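You operate a simulated robot arm through the tools that you are given. There is no shell and no other tool.

Carry out the task below with a simulated robot arm. There is one attempt and no reset: what you move stays moved.

## Task
Staple the pink sheaf and clip it to the orange folder with the red clip.
Fine: fingers out of the slot, then one staple, in the corner; stand the sheaf in the folder's slot; leave the other sheaves and the teal clip.

It is judged by the outcome, as a careful person would: the job done as asked, and still so three seconds after it is handed in. It fails if anything else is knocked over, pushed out of place, dropped, spilled or broken.

## Robot
A 6-joint arm with a two-finger parallel gripper, fixed in place. Base frame: the origin is at the foot of the arm, x ahead of it, y to its left, z up; the work surface is at about z = 0. Readings come in mm, rad, newtons and seconds.
With the tool pointing down near the work surface it reaches from about 140 to 580 mm from the base axis. Its first joint turns from -1.152 to 1.152 rad. Payload 2.1 kg.
The TCP is the grasp point between the finger pads, 30 mm short of the fingertips. In the tool frame z runs along the fingers and y along their closing line. Largest opening 94 mm; finger width 28, thickness 10; the body of the gripper, 50 by 96 mm, starts 55 mm behind the TCP.
Orientation is that of the tool frame in the base frame, as a unit quaternion [x, y, z, w]. With the fingers straight down and closing along the base's y, the tool's x points along the base's -x, its y along +y and its z along -z.

## Interface
- The arm moves only by the tool apply_moves. Its argument "steps" is a list of rows, each a list of 3 entries, a list of its own where there are three numbers: the shift along the tool's x, y, z in units of 100 mm (1.0 is 100 mm), then the turn, a rotation vector about the tool's x, y, z in units of 90 degrees (1.0 is 90 degrees), then the finger opening in mm, from 0 to 94. In form: [[[x, y, z], [rx, ry, rz], gripper], ...]. A call has 1 to 20 rows; each row is the pose to reach, as a shift and turn from the pose commanded when the call began, along the tool's axes at that moment. A call with a number of a shift or a turn outside -1 to 1 is refused whole. A row lasts 0.2 s, in which the tool goes at most 50 mm and 0.15 rad; a call with a longer step from one row to the next is refused whole, and so is a gripper value outside its range. Where a pose cannot be reached the arm comes as near as it can. A force on the tool above 90 N (or 10 N above the force at the start of the call, whichever is more), or a blocked arm, ends the call early, and 0.2 s more pass. Each finger travels about 72 mm/s and halts on what it meets, pressing with about 34 N; the grip force reading is that of the motor and also rises with nothing between the fingers. The clock runs only during rows and for 0.2 s after the last one: add rows that repeat a pose to give the fingers time. It gives the time, the measured TCP pose, the force on the tool (base axes), the opening and the grip force at its end, in the units of the frame above (readings bear some noise), with the torque about the TCP (base axes, N m) and any sound that the robot's microphone picked up.
- Cameras (640 x 400 px; columns grow to the right, rows downward): "scene" is fixed at [60.4, -372.7, 495.5]; the picture's right is [0.74, -0.67, 0.00], its down [-0.31, -0.34, -0.89] and it looks along [0.60, 0.66, -0.46] (base axes); focal length 328 px, centre (320, 200). "wrist" rides on the gripper at [76, 14, -102] in the tool frame; the picture's right is [-0.18, 0.98, 0.00], its down [-0.75, -0.14, -0.64] and it looks along [-0.63, -0.12, 0.77] (tool axes); focal length 243 px, centre (320, 200). There is no depth. A picture from a camera that has moved, and an enlarged one, comes with that camera's place and axes in the base frame and with its lens.
- grab_frame(camera): a new picture of that camera. It takes no simulated time.
- zoom(camera, box): a new picture of the part [left, top, right, bottom] of that camera's present view, enlarged. It takes no simulated time.
- job_done(): hands the job in; it is judged then, once.

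Places have to be worked out from the pictures, the camera data and where the tool is seen. Open the gripper and draw the arm clear of the work before you hand the job in, unless the task says otherwise.

The tools are called after ">>>" as name(argument=value, ...) on one line, values as JSON. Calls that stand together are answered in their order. apply_moves: Moves the arm, as the interface text tells. Its arguments: {"type":"object","properties":{"steps":{"type":"array"}},"required":["steps"]} The other tools are called the same way: grab_frame (camera) takes a picture; zoom (camera, box) takes an enlarged picture of a part of a camera's view; job_done () hands the job in.

At the start:

```text
time: 0.0
eef_pos: [263.2, 62.8, 352.7]
tool_rot: [0.0, 1.0, 0.0, -0.001]
ft_force: [0.5, 0.4, 0.1]
moment: [-0.01, -0.01, 0.0]
opening: 93.8
gripper_force: 0.0
```

scene: 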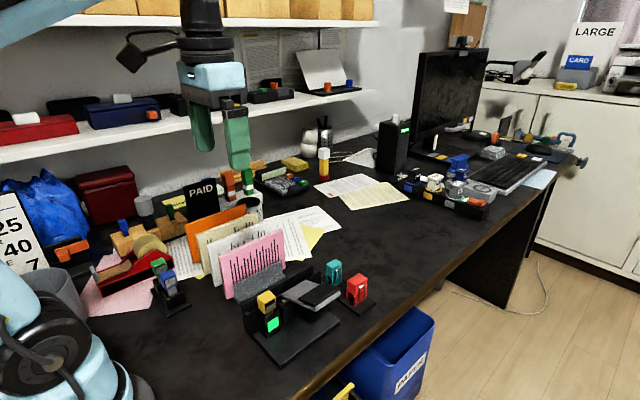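
wrist: 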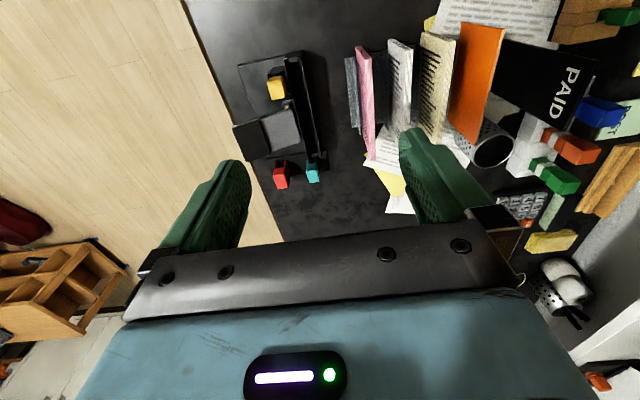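

I'll start by looking closely at the work area: the sheaves, the stapler with the slot, the clips and the orange folder.

>>> zoom(camera="scene", box=[140, 180, 400, 380])

>>> zoom(camera="wrist", box=[220, 30, 380, 200])

>>> zoom(camera="wrist", box=[330, 0, 620, 200])

>>> zoom(camera="scene", box=[230, 250, 390, 370])

```text
2.00 times, centred on (270, 280) of scene
camera zoom: at [60.4, -372.7, 495.5], right [0.74, -0.67, 0.0], down [-0.31, -0.34, -0.89], along [0.6, 0.66, -0.46], focal length 656 px, centre (420, 40)
```

zoom: 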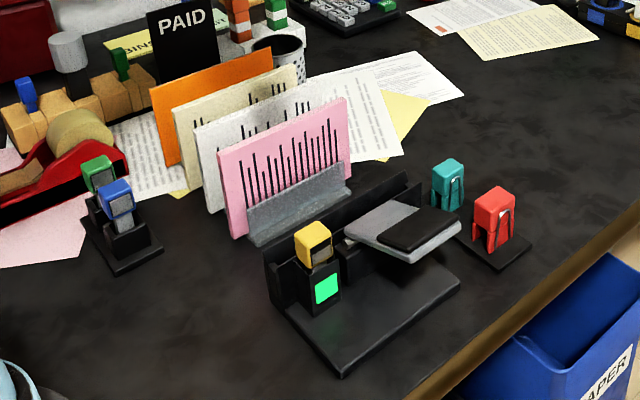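

```text
2.35 times, centred on (300, 115) of wrist
camera zoom: at [186.5, 77.2, 455.6], right [0.18, 0.98, 0.0], down [0.75, -0.14, 0.64], along [0.63, -0.12, -0.77], focal length 571 px, centre (367, 400)
```

zoom: 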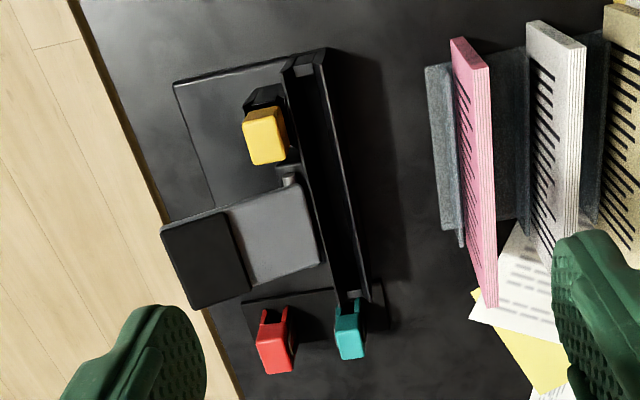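

```text
2.00 times, centred on (475, 100) of wrist
camera zoom: at [186.5, 77.2, 455.6], right [0.18, 0.98, 0.0], down [0.75, -0.14, 0.64], along [0.63, -0.12, -0.77], focal length 485 px, centre (10, 400)
```

zoom: 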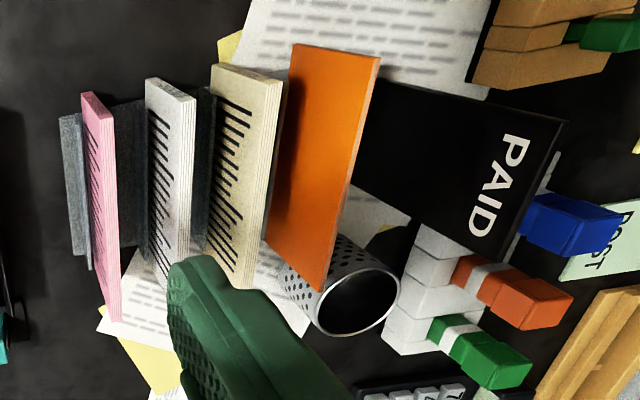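

```text
3.33 times, centred on (310, 310) of scene
camera zoom: at [60.4, -372.7, 495.5], right [0.74, -0.67, 0.0], down [-0.31, -0.34, -0.89], along [0.6, 0.66, -0.46], focal length 1093 px, centre (353, -167)
```

zoom: 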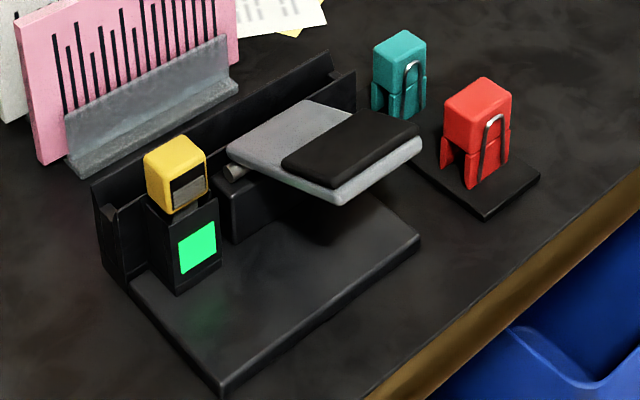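

The sheaves run along x at about y = 126 to 200, and the stapler station is around x 240–410, y −75 to 40. I'll move the wrist camera over the stapler for a closer view, staying high.

>>> apply_moves(steps=[[[0.0, -0.2, 0.3], [0, 0, 0], 94], [[0.0, -0.4, 0.6], [0, 0, 0], 94], [[0.0, -0.6, 0.9], [0, 0, 0], 94], [[0.0, -0.6, 1.0], [0, 0, 0], 94]])

>>> grab_frame(camera="wrist")

>>> grab_frame(camera="scene")

```text
time: 1.0
eef_pos: [262.5, 3.4, 254.0]
tool_rot: [0.0, 1.0, 0.0, 0.0]
ft_force: [-0.4, -0.6, -0.1]
moment: [0.01, 0.01, -0.02]
opening: 94.1
gripper_force: 0.0
```

```text
taken
camera wrist: at [186.7, 16.8, 356.8], right [0.18, 0.98, 0.0], down [0.75, -0.14, 0.64], along [0.63, -0.12, -0.77], focal length 243 px, centre (320, 200)
```

wrist: 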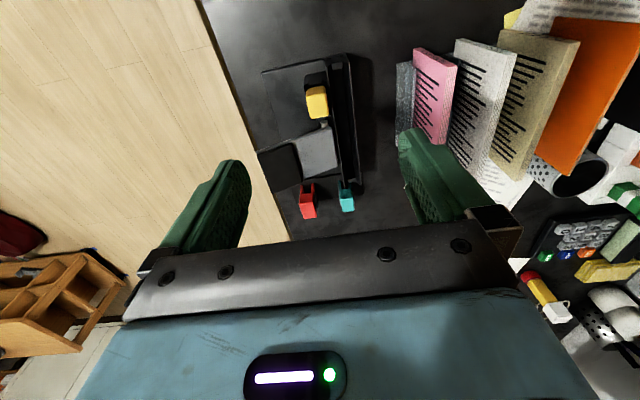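

```text
taken
```

scene: 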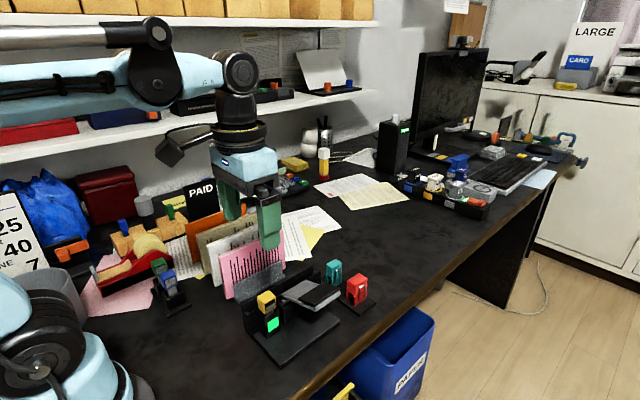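

The stapler station is now nearer in the wrist view; I'll enlarge the stapler, the clips and the sheaves.

>>> zoom(camera="wrist", box=[250, 40, 378, 120])

>>> zoom(camera="wrist", box=[250, 120, 390, 220])

>>> zoom(camera="wrist", box=[390, 0, 640, 160])

```text
5.00 times, centred on (314, 80) of wrist
camera zoom: at [186.7, 16.8, 356.8], right [0.18, 0.98, 0.0], down [0.75, -0.14, 0.64], along [0.63, -0.12, -0.77], focal length 1213 px, centre (350, 800)
```

zoom: 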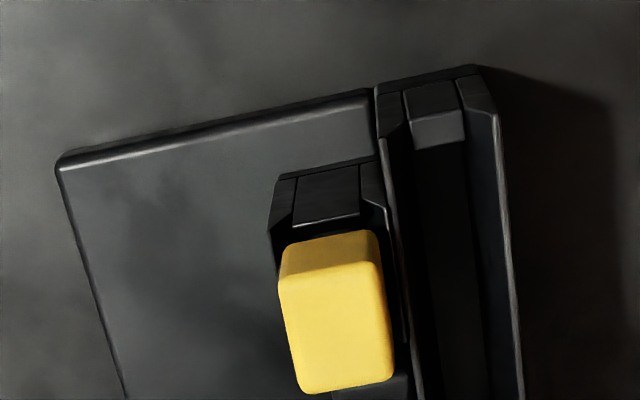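

```text
4.00 times, centred on (320, 170) of wrist
camera zoom: at [186.7, 16.8, 356.8], right [0.18, 0.98, 0.0], down [0.75, -0.14, 0.64], along [0.63, -0.12, -0.77], focal length 970 px, centre (320, 320)
```

zoom: 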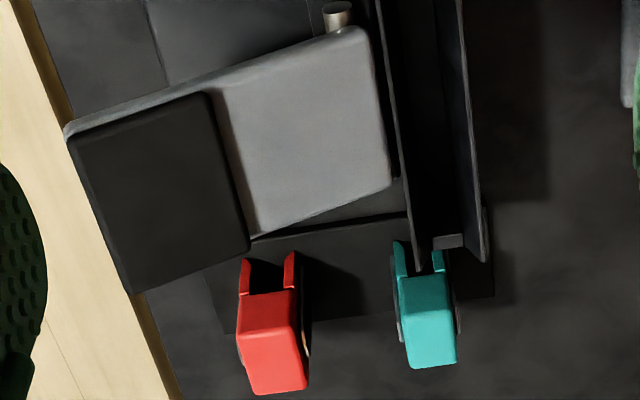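

```text
2.50 times, centred on (515, 80) of wrist
camera zoom: at [186.7, 16.8, 356.8], right [0.18, 0.98, 0.0], down [0.75, -0.14, 0.64], along [0.63, -0.12, -0.77], focal length 606 px, centre (-168, 500)
```

zoom: 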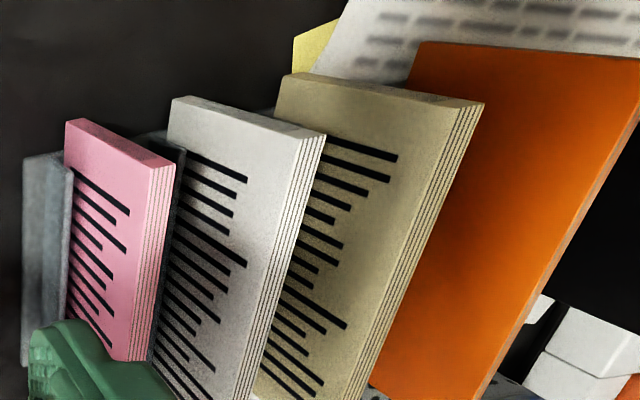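

The slot channel runs along x with end stops, and the lever with its black pad reaches out toward −y. I'll turn the tool −90° about its axis to see the station from the −y side.

>>> apply_moves(steps=[[[-0.05, 0, 0], [0, 0, -0.09], 94], [[-0.1, 0, 0], [0, 0, -0.18], 94], [[-0.15, 0, 0], [0, 0, -0.27], 94], [[-0.2, 0, 0], [0, 0, -0.36], 94], [[-0.25, 0, 0], [0, 0, -0.45], 94], [[-0.3, 0, 0], [0, 0, -0.54], 94], [[-0.35, 0, 0], [0, 0, -0.63], 94], [[-0.4, 0, 0], [0, 0, -0.72], 94], [[-0.45, 0, 0], [0, 0, -0.81], 94], [[-0.5, 0, 0], [0, 0, -0.9], 94], [[-0.55, 0, 0], [0, 0, -0.99], 94], [[-0.55, 0, 0], [0, 0, -1.0], 94]])

>>> grab_frame(camera="wrist")

```text
time: 3.6
eef_pos: [318.8, 2.5, 253.6]
tool_rot: [0.708, -0.706, -0.001, 0.0]
ft_force: [0.1, -0.1, -0.5]
moment: [0.01, 0.01, -0.01]
opening: 93.8
gripper_force: 0.0
```

```text
taken
camera wrist: at [304.3, -73.2, 356.2], right [-0.98, 0.18, 0.0], down [0.14, 0.75, 0.64], along [0.12, 0.63, -0.77], focal length 243 px, centre (320, 200)
```

wrist: 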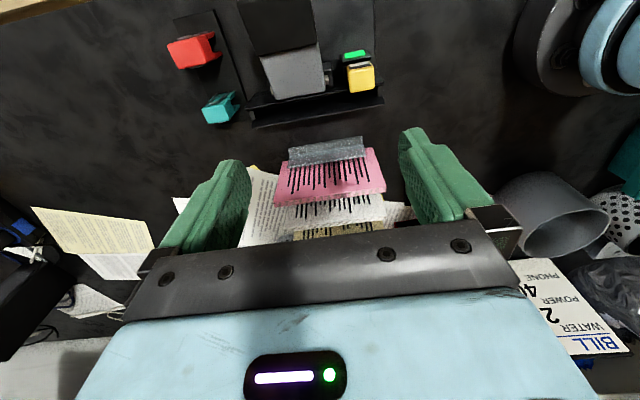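

I'll tilt the tool so the camera looks more horizontally from the −y side, which should show the lever mechanism in profile.

>>> apply_moves(steps=[[[0.16, 0, 0.1], [0, -0.07, 0], 94], [[0.32, 0, 0.2], [0, -0.14, 0], 94], [[0.48, 0, 0.3], [0, -0.21, 0], 94], [[0.64, 0, 0.4], [0, -0.28, 0], 94], [[0.8, 0, 0.5], [0, -0.3, 0], 94], [[0.8, 0, 0.6], [0, -0.3, 0], 94]])

>>> grab_frame(camera="wrist")

```text
time: 5.0
eef_pos: [316.5, -76.7, 193.1]
tool_rot: [-0.687, 0.688, 0.165, 0.167]
ft_force: [1.0, -0.5, -0.2]
moment: [0.03, -0.01, 0.04]
opening: 94.3
gripper_force: 0.0
```

```text
taken
camera wrist: at [303.7, -191.7, 249.7], right [-0.98, 0.16, 0.08], down [0.14, 0.38, 0.91], along [0.12, 0.91, -0.4], focal length 243 px, centre (320, 200)
```

wrist: 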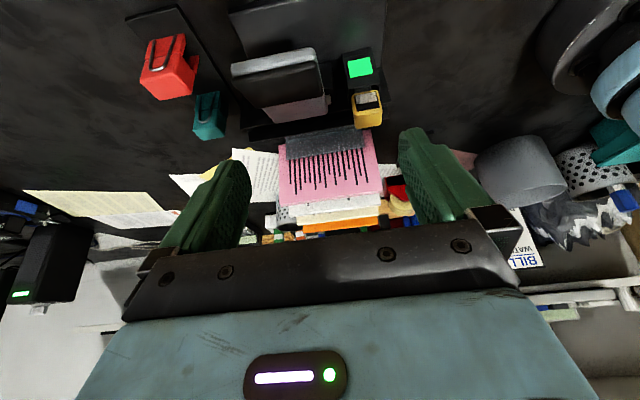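

This side view shows the mechanism upside down; I'll enlarge the stapler and the clips.

>>> zoom(camera="wrist", box=[220, 0, 400, 150])

>>> zoom(camera="wrist", box=[110, 0, 250, 150])

>>> zoom(camera="wrist", box=[250, 110, 410, 250])

```text
2.67 times, centred on (310, 75) of wrist
camera zoom: at [303.7, -191.7, 249.7], right [-0.98, 0.16, 0.08], down [0.14, 0.38, 0.91], along [0.12, 0.91, -0.4], focal length 647 px, centre (347, 533)
```

zoom: 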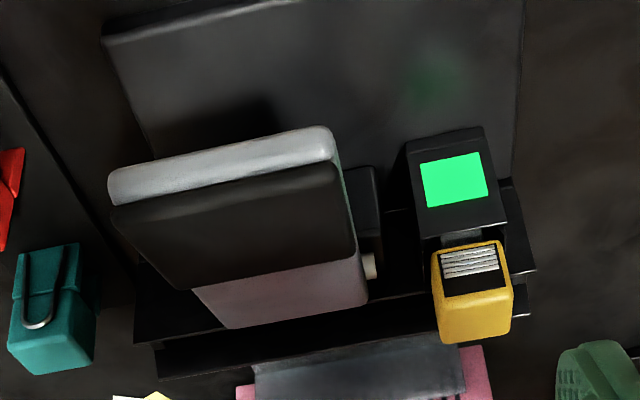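

```text
2.67 times, centred on (180, 75) of wrist
camera zoom: at [303.7, -191.7, 249.7], right [-0.98, 0.16, 0.08], down [0.14, 0.38, 0.91], along [0.12, 0.91, -0.4], focal length 647 px, centre (693, 533)
```

zoom: 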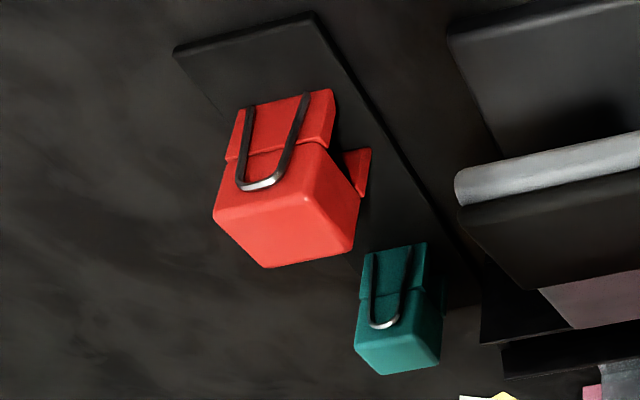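

```text
2.86 times, centred on (330, 180) of wrist
camera zoom: at [303.7, -191.7, 249.7], right [-0.98, 0.16, 0.08], down [0.14, 0.38, 0.91], along [0.12, 0.91, -0.4], focal length 693 px, centre (291, 257)
```

zoom: 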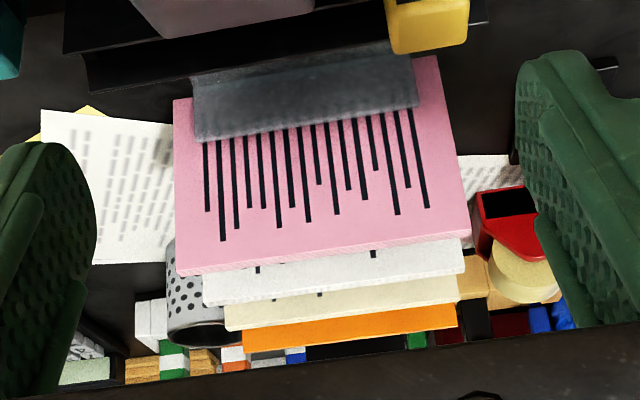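

The yellow cartridge (with staples) sits at the near end of the slot, so the stapling head is at the near corner. Now I'll go back upright, then look along the rack from its near end to find the folder's slot.

>>> apply_moves(steps=[[[-0.1, 0, -0.2], [0, 0.07, 0], 94], [[-0.3, 0, -0.25], [0, 0.14, 0], 94], [[-0.5, 0, -0.2], [0, 0.21, 0], 94], [[-0.7, 0, -0.15], [0, 0.28, 0], 94], [[-0.94, 0, -0.08], [0, 0.3, 0], 94], [[-0.94, 0, -0.08], [0, 0.3, 0], 94]])

>>> apply_moves(steps=[[[-0.08, 0.08, 0], [0, 0, 0.09], 94], [[-0.16, 0.16, 0], [0, 0, 0.18], 94], [[-0.24, 0.24, 0], [0, 0, 0.27], 94], [[-0.32, 0.32, 0], [0, 0, 0.36], 94], [[-0.4, 0.4, 0], [0, 0, 0.45], 94], [[-0.48, 0.48, 0], [0, 0, 0.54], 94], [[-0.56, 0.56, 0], [0, 0, 0.63], 94], [[-0.64, 0.64, 0], [0, 0, 0.72], 94], [[-0.72, 0.72, 0], [0, 0, 0.81], 94], [[-0.8, 0.8, 0], [0, 0, 0.9], 94], [[-0.9, 0.9, 0], [0, 0, 0.97], 94], [[-1.0, 1.0, 0], [0, 0, 1.0], 94], [[-1.0, 1.0, 0], [0, 0, 1.0], 94]])

>>> grab_frame(camera="wrist")

```text
time: 6.4
eef_pos: [317.7, 3.5, 243.6]
tool_rot: [0.707, -0.707, 0.001, 0.0]
ft_force: [0.2, -0.1, 0.1]
moment: [-0.03, 0.02, 0.0]
opening: 94.2
gripper_force: 0.1
```

```text
time: 9.2
eef_pos: [217.6, 104.9, 244.3]
tool_rot: [0.001, 1.0, 0.0, 0.0]
ft_force: [-0.7, 0.1, 0.4]
moment: [0.03, -0.02, 0.03]
opening: 94.1
gripper_force: 0.1
```

```text
taken
camera wrist: at [141.2, 118.8, 345.6], right [0.19, 0.98, 0.0], down [0.75, -0.14, 0.64], along [0.63, -0.12, -0.77], focal length 243 px, centre (320, 200)
```

wrist: 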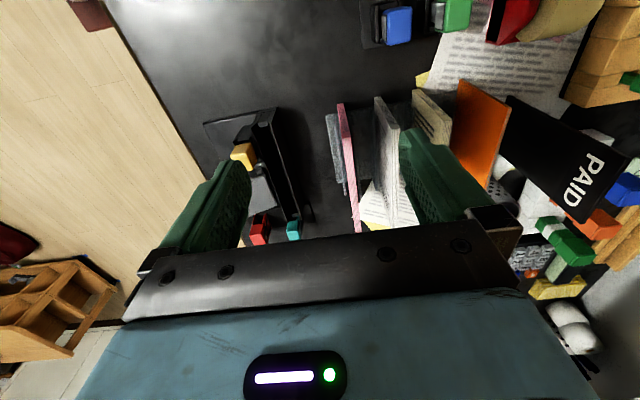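

I'll shift to +y and tilt the camera down to a more level look along the rack's near end.

>>> apply_moves(steps=[[[0.03, 0.15, 0.15], [0, -0.07, 0], 94], [[0.06, 0.3, 0.3], [0, -0.14, 0], 94], [[0.1, 0.45, 0.45], [0, -0.21, 0], 94], [[0.1, 0.6, 0.6], [0, -0.28, 0], 94], [[0.1, 0.6, 0.75], [0, -0.33, 0], 94], [[0.1, 0.6, 0.75], [0, -0.33, 0], 94]])

>>> grab_frame(camera="wrist")

>>> zoom(camera="wrist", box=[230, 20, 430, 200])

```text
time: 10.6
eef_pos: [208.7, 163.2, 167.6]
tool_rot: [0.0, 0.966, 0.0, 0.257]
ft_force: [0.2, -0.1, -0.7]
moment: [0.03, -0.01, -0.01]
opening: 94.1
gripper_force: 0.1
```

```text
taken
camera wrist: at [91.6, 177.3, 218.8], right [0.16, 0.98, 0.09], down [0.33, -0.14, 0.93], along [0.93, -0.12, -0.35], focal length 243 px, centre (320, 200)
```

wrist: 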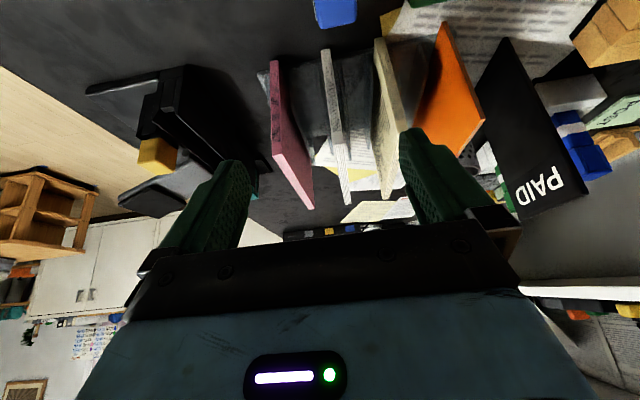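

```text
2.22 times, centred on (330, 110) of wrist
camera zoom: at [91.6, 177.3, 218.8], right [0.16, 0.98, 0.09], down [0.33, -0.14, 0.93], along [0.93, -0.12, -0.35], focal length 539 px, centre (298, 400)
```

zoom: 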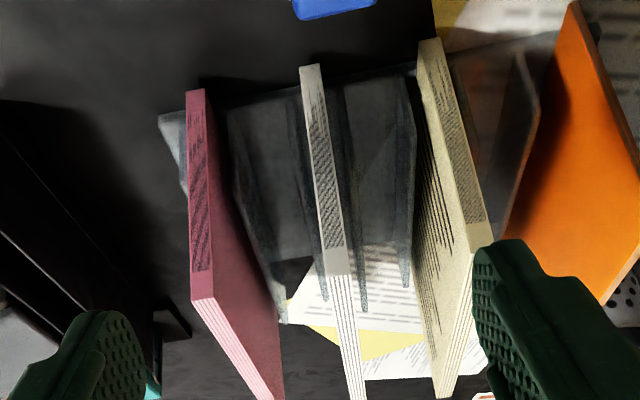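

There appears to be a translucent front plate ahead of the orange panel. I'll enlarge that region.

>>> zoom(camera="wrist", box=[360, 10, 490, 150])

>>> zoom(camera="wrist", box=[260, 30, 390, 150])

>>> zoom(camera="scene", box=[180, 190, 310, 310])

```text
2.86 times, centred on (425, 80) of wrist
camera zoom: at [91.6, 177.3, 218.8], right [0.16, 0.98, 0.09], down [0.33, -0.14, 0.93], along [0.93, -0.12, -0.35], focal length 693 px, centre (20, 543)
```

zoom: 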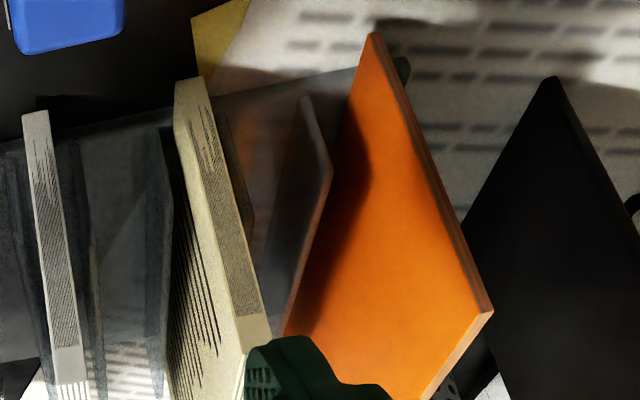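

```text
3.33 times, centred on (325, 90) of wrist
camera zoom: at [91.6, 177.3, 218.8], right [0.16, 0.98, 0.09], down [0.33, -0.14, 0.93], along [0.93, -0.12, -0.35], focal length 809 px, centre (303, 567)
```

zoom: 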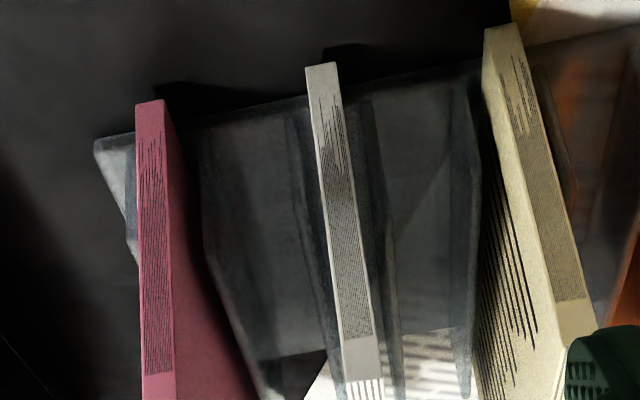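

```text
3.33 times, centred on (245, 250) of scene
camera zoom: at [60.4, -372.7, 495.5], right [0.74, -0.67, 0.0], down [-0.31, -0.34, -0.89], along [0.6, 0.66, -0.46], focal length 1093 px, centre (570, 33)
```

zoom: 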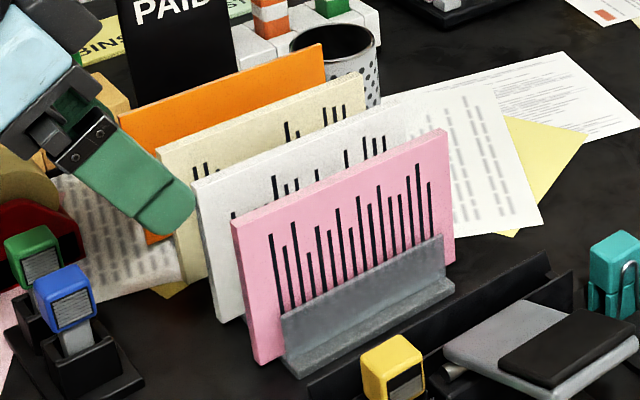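

The sheaves stand at about y = 124, 174 and 225, each between low walls with tops near z = 46. The orange folder panel is at about y = 281, with a low front wall at about y = 265. I'll go back upright and look closely at the clips and the far end of the slot.

>>> apply_moves(steps=[[[-0.1, 0, -0.17], [0, 0.08, 0], 94], [[-0.2, 0, -0.35], [0, 0.16, 0], 94], [[-0.3, 0, -0.52], [0, 0.24, 0], 94], [[-0.4, 0, -0.7], [0, 0.33, 0], 94], [[-0.4, 0, -0.7], [0, 0.33, 0], 94]])

>>> apply_moves(steps=[[[-0.4, -0.2, 0], [0, 0, 0], 94], [[-0.7, -0.5, 0], [0, 0, 0], 94], [[-0.95, -0.8, 0], [0, 0, 0], 94], [[-1.0, -0.95, 0], [0, 0, 0], 94]])

>>> apply_moves(steps=[[[-0.3, -0.3, 0.1], [0, 0, 0], 94], [[-0.5, -0.5, 0.3], [0, 0, 0], 94], [[-0.8, -0.7, 0.5], [0, 0, 0], 94], [[-0.8, -0.75, 0.55], [0, 0, 0], 94]])

>>> grab_frame(camera="wrist")

```text
time: 11.8
eef_pos: [208.1, 162.4, 247.8]
tool_rot: [0.0, 1.0, 0.0, -0.001]
ft_force: [0.0, 0.0, -0.6]
moment: [0.03, -0.04, 0.0]
opening: 94.3
gripper_force: 0.1
```

```text
time: 12.8
eef_pos: [308.6, 67.0, 248.5]
tool_rot: [0.0, 1.0, 0.0, 0.0]
ft_force: [0.0, 0.7, 0.3]
moment: [0.02, 0.02, 0.0]
opening: 94.0
gripper_force: 0.0
```

```text
time: 13.8
eef_pos: [387.3, -6.6, 192.7]
tool_rot: [0.0, 1.0, 0.0, 0.0]
ft_force: [-0.3, -0.6, 0.2]
moment: [-0.01, 0.02, 0.01]
opening: 94.1
gripper_force: 0.0
```

```text
taken
camera wrist: at [311.8, 6.7, 294.9], right [0.18, 0.98, 0.0], down [0.75, -0.14, 0.64], along [0.63, -0.12, -0.77], focal length 243 px, centre (320, 200)
```

wrist: 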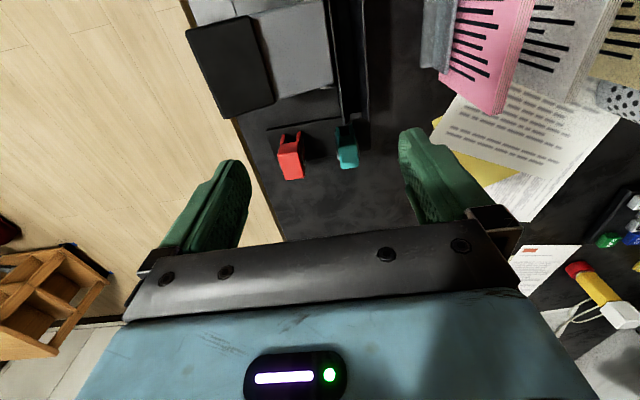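

The clips are in clear view; I'll enlarge them and the lever.

>>> zoom(camera="wrist", box=[260, 100, 380, 190])

>>> zoom(camera="wrist", box=[180, 0, 380, 130])

>>> zoom(camera="scene", box=[320, 250, 380, 310])

```text
4.44 times, centred on (320, 145) of wrist
camera zoom: at [311.8, 6.7, 294.9], right [0.18, 0.98, 0.0], down [0.75, -0.14, 0.64], along [0.63, -0.12, -0.77], focal length 1078 px, centre (320, 444)
```

zoom: 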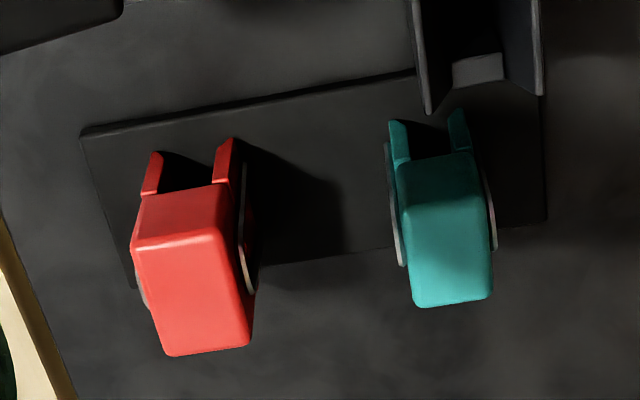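

```text
3.08 times, centred on (280, 65) of wrist
camera zoom: at [311.8, 6.7, 294.9], right [0.18, 0.98, 0.0], down [0.75, -0.14, 0.64], along [0.63, -0.12, -0.77], focal length 746 px, centre (443, 615)
```

zoom: 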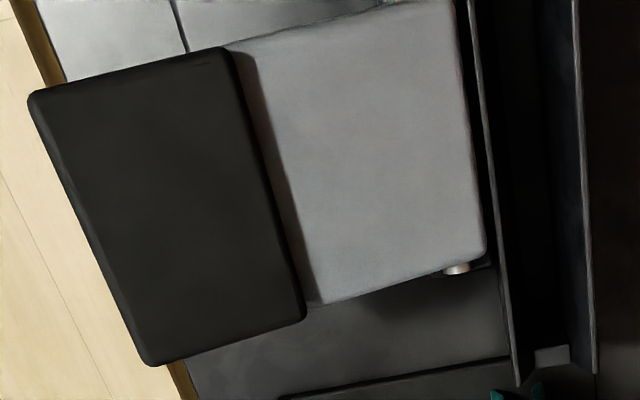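

```text
6.67 times, centred on (350, 280) of scene
camera zoom: at [60.4, -372.8, 495.5], right [0.74, -0.67, 0.0], down [-0.31, -0.34, -0.89], along [0.6, 0.66, -0.46], focal length 2186 px, centre (120, -333)
```

zoom: 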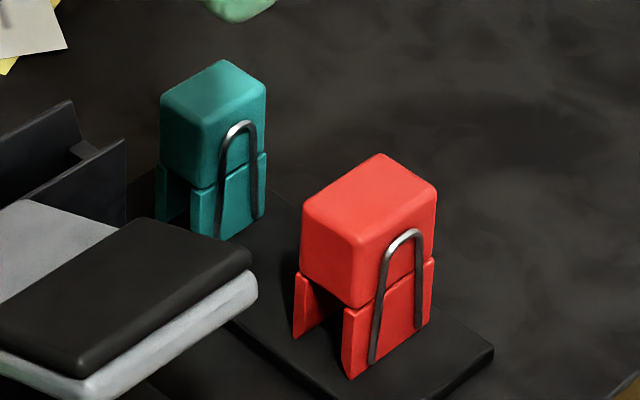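

The red clip is a block centred near (448, −50) with its top at about z = 65, and its mouth runs along x like the folder. The slot's opening is centred on y ≈ 25 at z ≈ 66 between x ≈ 250 and 403, so the 150 mm sheaf has little room. I'll raise the arm for one view holding both the slot and the sheaf, so I can measure them precisely.

>>> apply_moves(steps=[[[0.1, 0.1, -0.3], [0, 0, 0], 94], [[0.4, 0.3, -0.5], [0, 0, 0], 94], [[0.7, 0.5, -0.7], [0, 0, 0], 94], [[1.0, 0.7, -0.9], [0, 0, 0], 94], [[1.0, 0.7, -1.0], [0, 0, 0], 94]])

>>> apply_moves(steps=[[[0.2, 0.05, -0.15], [0, 0, 0], 94], [[0.35, 0.1, -0.25], [0, 0, 0], 94], [[0.35, 0.1, -0.25], [0, 0, 0], 94]])

>>> grab_frame(camera="wrist")

```text
time: 15.0
eef_pos: [285.0, 62.9, 292.8]
tool_rot: [0.001, 1.0, 0.001, 0.0]
ft_force: [0.0, -0.1, 0.0]
moment: [0.0, -0.02, 0.01]
opening: 94.0
gripper_force: 0.1
```

```text
time: 15.8
eef_pos: [252.6, 71.7, 319.1]
tool_rot: [0.0, 1.0, 0.0, 0.0]
ft_force: [-0.3, 0.3, 1.1]
moment: [0.01, -0.01, 0.01]
opening: 94.0
gripper_force: 0.1
```

```text
taken
camera wrist: at [176.8, 86.8, 421.8], right [0.18, 0.98, 0.0], down [0.75, -0.14, 0.64], along [0.63, -0.12, -0.77], focal length 243 px, centre (320, 200)
```

wrist: 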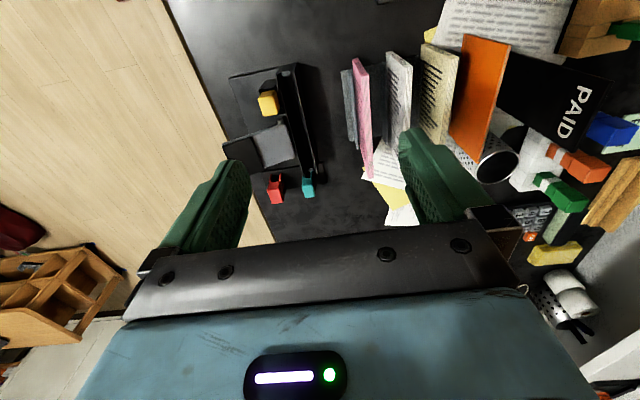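

Both the slot and the sheaf are in one view; I'll take several strong enlargements to measure edges.

>>> zoom(camera="wrist", box=[250, 50, 340, 110])

>>> zoom(camera="wrist", box=[260, 130, 350, 190])

>>> zoom(camera="wrist", box=[330, 40, 420, 100])

>>> zoom(camera="wrist", box=[340, 130, 430, 190])

>>> zoom(camera="wrist", box=[400, 20, 535, 110])

>>> zoom(camera="wrist", box=[430, 110, 565, 200])

```text
6.67 times, centred on (295, 80) of wrist
camera zoom: at [176.8, 86.8, 421.8], right [0.18, 0.98, 0.0], down [0.75, -0.14, 0.64], along [0.63, -0.12, -0.77], focal length 1618 px, centre (487, 1000)
```

zoom: 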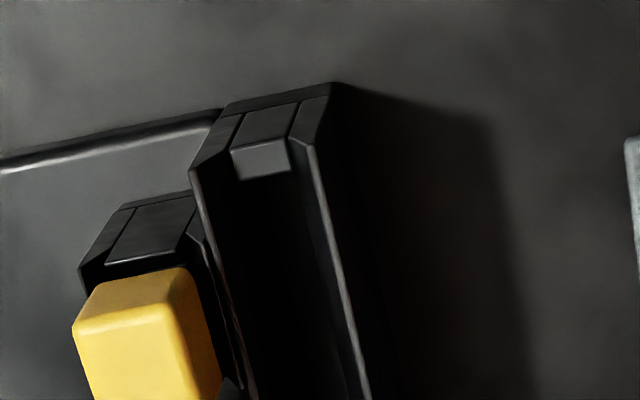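

```text
6.67 times, centred on (305, 160) of wrist
camera zoom: at [176.8, 86.8, 421.8], right [0.18, 0.98, 0.0], down [0.75, -0.14, 0.64], along [0.63, -0.12, -0.77], focal length 1618 px, centre (420, 467)
```

zoom: 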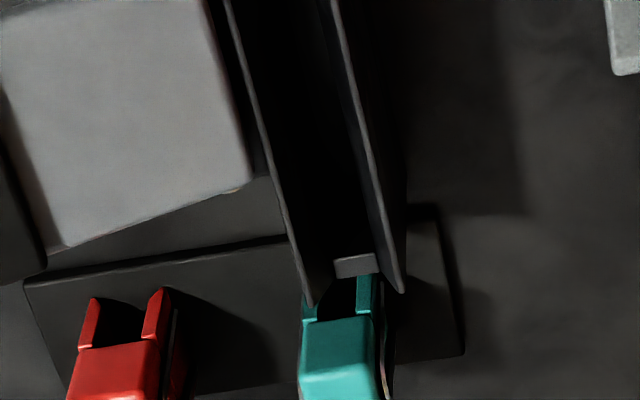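

```text
6.67 times, centred on (375, 70) of wrist
camera zoom: at [176.8, 86.8, 421.8], right [0.18, 0.98, 0.0], down [0.75, -0.14, 0.64], along [0.63, -0.12, -0.77], focal length 1618 px, centre (-47, 1067)
```

zoom: 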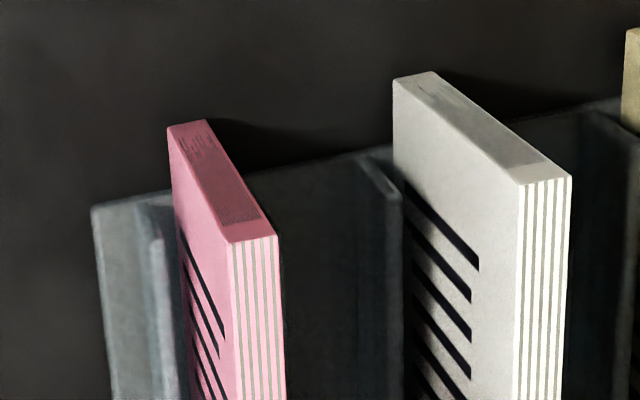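

```text
6.67 times, centred on (385, 160) of wrist
camera zoom: at [176.8, 86.8, 421.8], right [0.18, 0.98, 0.0], down [0.75, -0.14, 0.64], along [0.63, -0.12, -0.77], focal length 1618 px, centre (-113, 467)
```

zoom: 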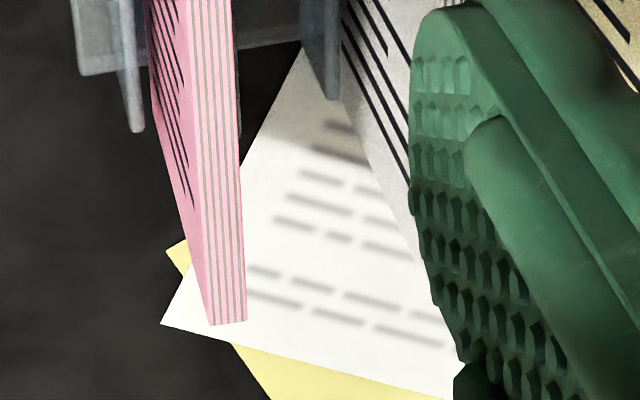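

```text
4.44 times, centred on (468, 65) of wrist
camera zoom: at [176.8, 86.8, 421.8], right [0.18, 0.98, 0.0], down [0.75, -0.14, 0.64], along [0.63, -0.12, -0.77], focal length 1078 px, centre (-336, 800)
```

zoom: 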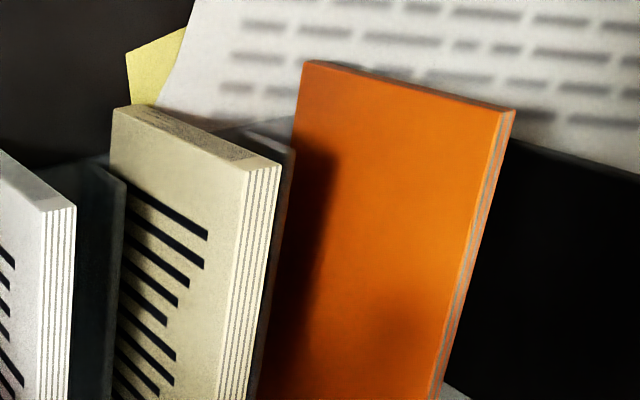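

```text
4.44 times, centred on (498, 155) of wrist
camera zoom: at [176.8, 86.8, 421.8], right [0.18, 0.98, 0.0], down [0.75, -0.14, 0.64], along [0.63, -0.12, -0.77], focal length 1078 px, centre (-469, 400)
```

zoom: 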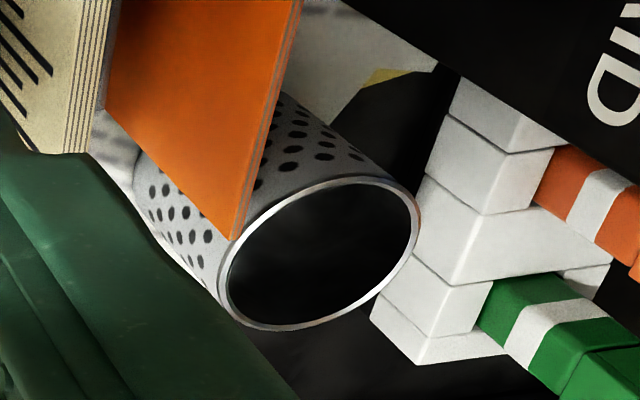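

From this view the pink sheaf spans x 257–407.6 at y ≈ 126 (8.4 mm thick, top z ≈ 107). The stapler slot's inside runs x 252–405.6 at y ≈ 26.4, about 11.6 mm wide below its flared top. I'll move above the sheaf's middle with the fingers part closed, staying well above it.

>>> apply_moves(steps=[[[-0.2, 0.14, 0.1], [0, 0, 0], 80], [[-0.4, 0.28, 0.3], [0, 0, 0], 60], [[-0.6, 0.42, 0.5], [0, 0, 0], 40], [[-0.793, 0.544, 0.75], [0, 0, 0], 30], [[-0.793, 0.544, 0.95], [0, 0, 0], 30], [[-0.793, 0.544, 0.95], [0, 0, 0], 30], [[-0.793, 0.544, 0.95], [0, 0, 0], 30]])

>>> grab_frame(camera="wrist")

>>> zoom(camera="scene", box=[180, 150, 340, 310])

```text
time: 17.4
eef_pos: [332.6, 125.1, 223.3]
tool_rot: [0.0, 1.0, 0.001, 0.001]
ft_force: [0.4, -0.4, -0.3]
moment: [-0.02, 0.01, -0.03]
opening: 30.0
gripper_force: 0.0
```

```text
taken
camera wrist: at [257.3, 140.2, 325.7], right [0.18, 0.98, 0.0], down [0.75, -0.14, 0.64], along [0.63, -0.12, -0.77], focal length 243 px, centre (320, 200)
```

wrist: 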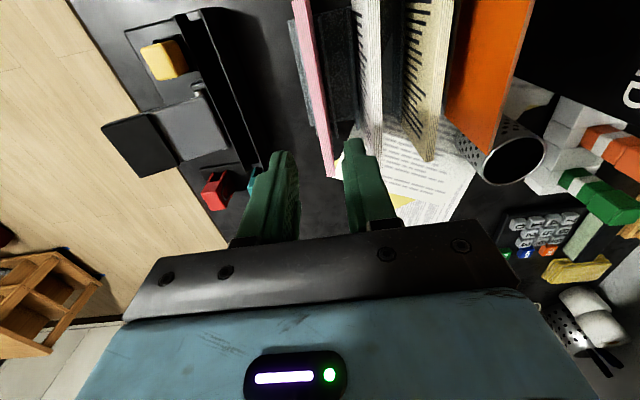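

```text
2.50 times, centred on (260, 230) of scene
camera zoom: at [60.4, -372.7, 495.5], right [0.74, -0.67, 0.0], down [-0.31, -0.34, -0.89], along [0.6, 0.66, -0.46], focal length 820 px, centre (470, 125)
```

zoom: 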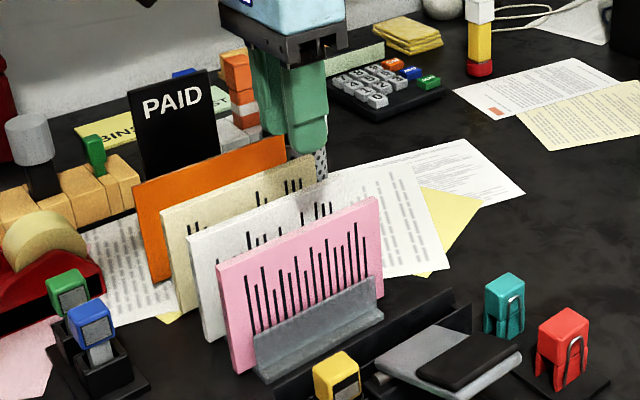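

I'm above the sheaf; I'll enlarge the view of the sheaf's top between the fingers to check its alignment.

>>> zoom(camera="wrist", box=[280, 0, 400, 80])

>>> zoom(camera="wrist", box=[270, 110, 390, 190])

```text
5.00 times, centred on (340, 40) of wrist
camera zoom: at [257.3, 140.2, 325.7], right [0.18, 0.98, 0.0], down [0.75, -0.14, 0.64], along [0.63, -0.12, -0.77], focal length 1213 px, centre (220, 1000)
```

zoom: 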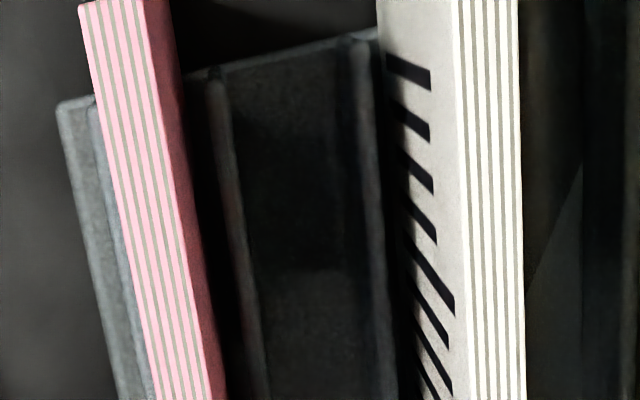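

```text
5.00 times, centred on (330, 150) of wrist
camera zoom: at [257.3, 140.2, 325.7], right [0.18, 0.98, 0.0], down [0.75, -0.14, 0.64], along [0.63, -0.12, -0.77], focal length 1213 px, centre (270, 450)
```

zoom: 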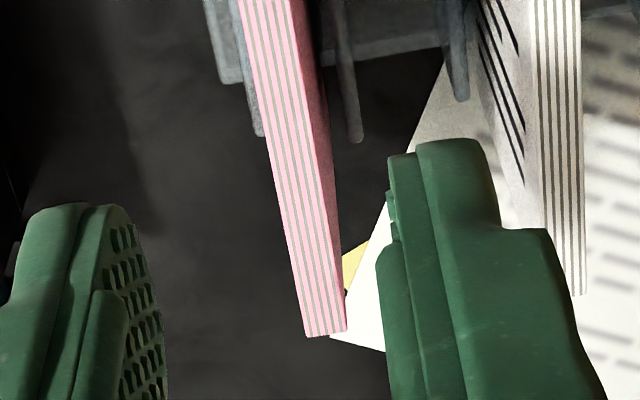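

I'll enlarge further around the column directly under the tool to check the sheaf's y offset.

>>> zoom(camera="wrist", box=[300, 90, 348, 120])

```text
13.33 times, centred on (324, 105) of wrist
camera zoom: at [257.3, 140.2, 325.7], right [0.18, 0.98, 0.0], down [0.75, -0.14, 0.64], along [0.63, -0.12, -0.77], focal length 3235 px, centre (267, 1467)
```

zoom: 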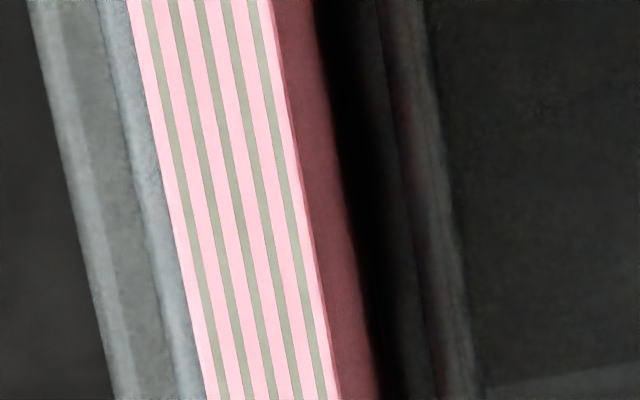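

The sheaf's centre is about 1.4 mm toward −y of the tool line. I'll correct that and descend with the fingers at 30 mm opening, stopping with the tips just above the sheaf's top.

>>> apply_moves(steps=[[[0.009, -0.014, 0.15], [0, 0, 0], 30], [[0.009, -0.014, 0.35], [0, 0, 0], 30], [[0.009, -0.014, 0.55], [0, 0, 0], 30], [[0.009, -0.014, 0.7], [0, 0, 0], 30], [[0.009, -0.014, 0.8], [0, 0, 0], 30], [[0.009, -0.014, 0.8], [0, 0, 0], 30]])

>>> grab_frame(camera="wrist")

>>> zoom(camera="scene", box=[180, 150, 340, 310])

```text
time: 18.8
eef_pos: [331.9, 125.2, 142.4]
tool_rot: [0.0, 1.0, 0.001, 0.0]
ft_force: [0.4, 0.8, 0.1]
moment: [0.0, -0.02, -0.02]
opening: 29.8
gripper_force: 0.0
```

```text
taken
camera wrist: at [255.4, 139.7, 245.1], right [0.18, 0.98, 0.0], down [0.75, -0.14, 0.64], along [0.63, -0.12, -0.77], focal length 243 px, centre (320, 200)
```

wrist: 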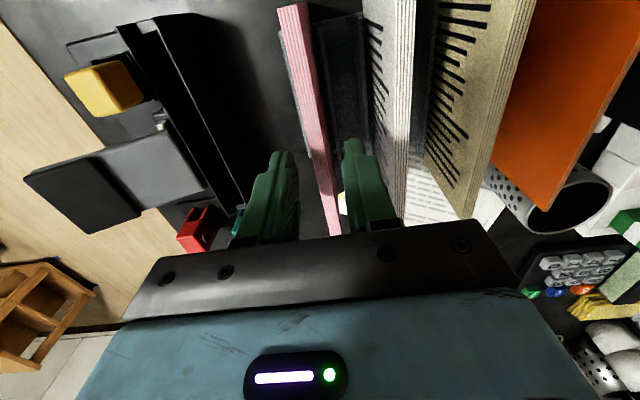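

```text
2.50 times, centred on (260, 230) of scene
camera zoom: at [60.4, -372.7, 495.5], right [0.74, -0.67, 0.0], down [-0.31, -0.34, -0.89], along [0.6, 0.66, -0.46], focal length 820 px, centre (470, 125)
```

zoom: 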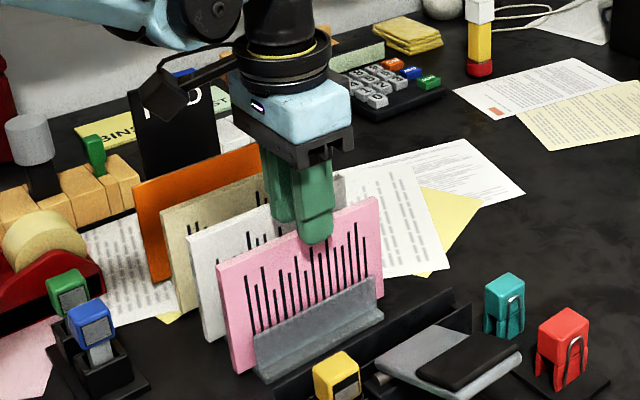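

The fingers straddle the pink sheaf symmetrically. I'll descend so the tips are about 32 mm below its top, still above the rack's walls, and close on it.

>>> apply_moves(steps=[[[0, 0, 0.15], [0, 0, 0], 30], [[0, 0, 0.3], [0, 0, 0], 30], [[0, 0, 0.38], [0, 0, 0], 30], [[0, 0, 0.38], [0, 0, 0], 30]])

>>> apply_moves(steps=[[[0, 0, 0], [0, 0, 0], 20], [[0, 0, 0], [0, 0, 0], 10], [[0, 0, 0], [0, 0, 0], 2], [[0, 0, 0], [0, 0, 0], 2], [[0, 0, 0], [0, 0, 0], 2]])

>>> grab_frame(camera="wrist")

>>> zoom(camera="scene", box=[180, 150, 340, 310])

```text
time: 19.8
eef_pos: [332.3, 126.8, 105.4]
tool_rot: [0.0, 1.0, 0.0, 0.0]
ft_force: [0.6, -0.2, 0.1]
moment: [0.05, 0.02, 0.0]
opening: 30.1
gripper_force: 0.1
```

```text
time: 21.0
eef_pos: [331.9, 127.7, 106.8]
tool_rot: [0.0, 1.0, 0.0, 0.0]
ft_force: [-0.2, 0.0, -1.3]
moment: [0.0, -0.01, 0.01]
opening: 12.7
gripper_force: 34.3
```

```text
taken
camera wrist: at [254.9, 141.2, 208.0], right [0.18, 0.98, 0.0], down [0.75, -0.14, 0.64], along [0.63, -0.12, -0.77], focal length 243 px, centre (320, 200)
```

wrist: 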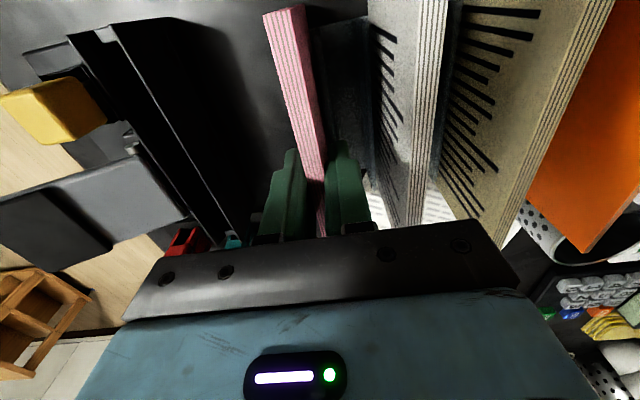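

```text
2.50 times, centred on (260, 230) of scene
camera zoom: at [60.4, -372.7, 495.5], right [0.74, -0.67, 0.0], down [-0.31, -0.34, -0.89], along [0.6, 0.66, -0.46], focal length 820 px, centre (470, 125)
```

zoom: 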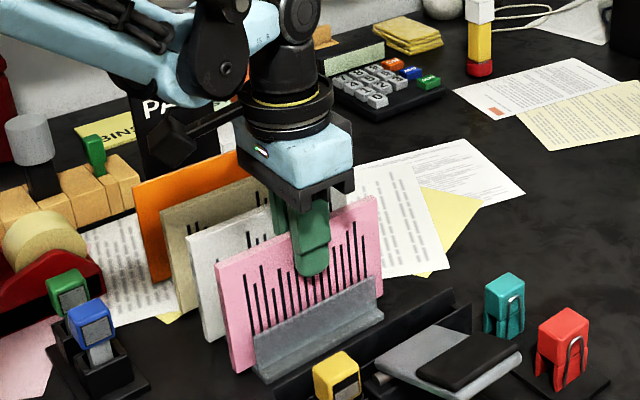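

Grip force is 34 N with the opening at 12.7 mm, more than the sheaf's 8.4 mm. I'll zoom on the fingers to check they truly clamp the sheaf.

>>> zoom(camera="wrist", box=[250, 120, 400, 240])

>>> zoom(camera="scene", box=[225, 200, 285, 260])

```text
3.33 times, centred on (325, 180) of wrist
camera zoom: at [254.9, 141.2, 208.0], right [0.18, 0.98, 0.0], down [0.75, -0.14, 0.64], along [0.63, -0.12, -0.77], focal length 809 px, centre (303, 267)
```

zoom: 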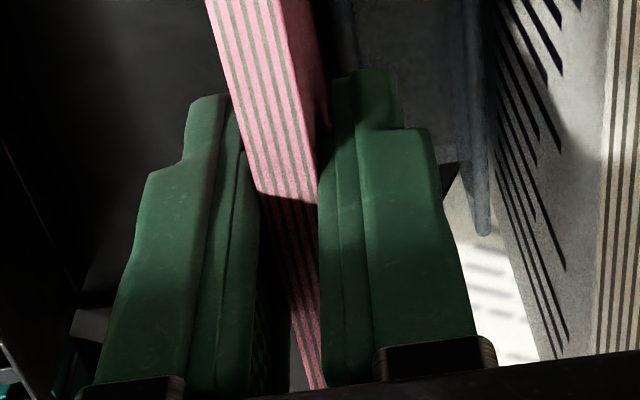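

```text
6.67 times, centred on (255, 230) of scene
camera zoom: at [60.4, -372.7, 495.5], right [0.74, -0.67, 0.0], down [-0.31, -0.34, -0.89], along [0.6, 0.66, -0.46], focal length 2186 px, centre (753, 0)
```

zoom: 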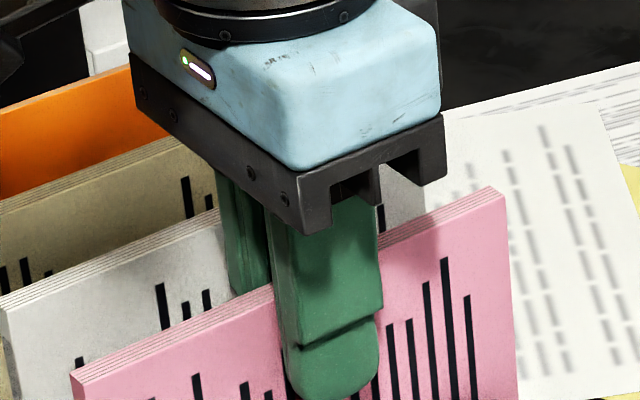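

Both fingers bear on the sheaf. I'll lift slowly straight up and check that it comes along.

>>> apply_moves(steps=[[[0, 0, -0.05], [0, 0, 0], 2], [[0, 0, -0.1], [0, 0, 0], 2], [[0, 0, -0.2], [0, 0, 0], 2], [[0, 0, -0.3], [0, 0, 0], 2], [[0, 0, -0.3], [0, 0, 0], 2]])

>>> grab_frame(camera="scene")

>>> grab_frame(camera="wrist")

```text
time: 22.2
eef_pos: [331.4, 126.2, 135.9]
tool_rot: [0.0, 1.0, 0.0, -0.001]
ft_force: [-0.2, 0.8, -1.4]
moment: [-0.02, -0.02, 0.0]
opening: 12.9
gripper_force: 33.8
```

```text
taken
```

scene: 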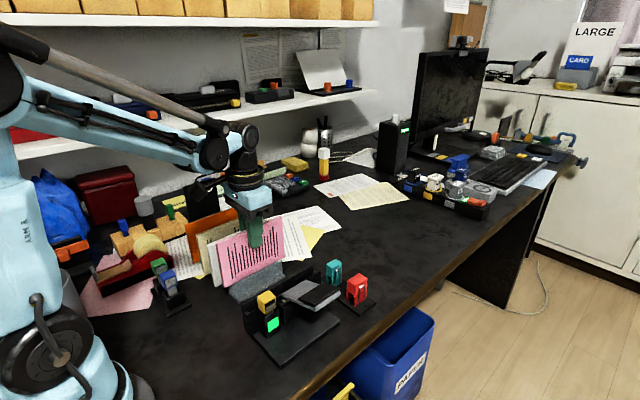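

```text
taken
camera wrist: at [254.9, 140.7, 238.7], right [0.18, 0.98, 0.0], down [0.75, -0.14, 0.64], along [0.63, -0.12, -0.77], focal length 243 px, centre (320, 200)
```

wrist: 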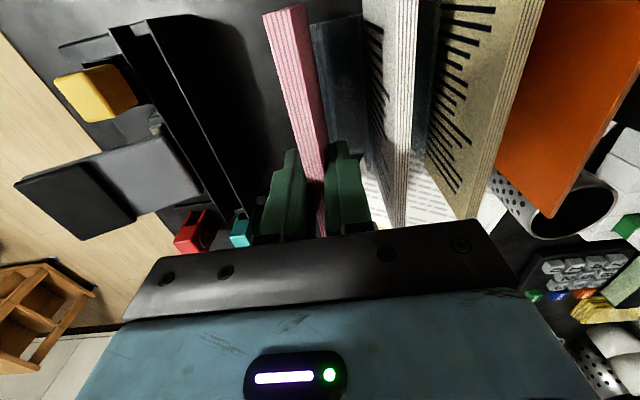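

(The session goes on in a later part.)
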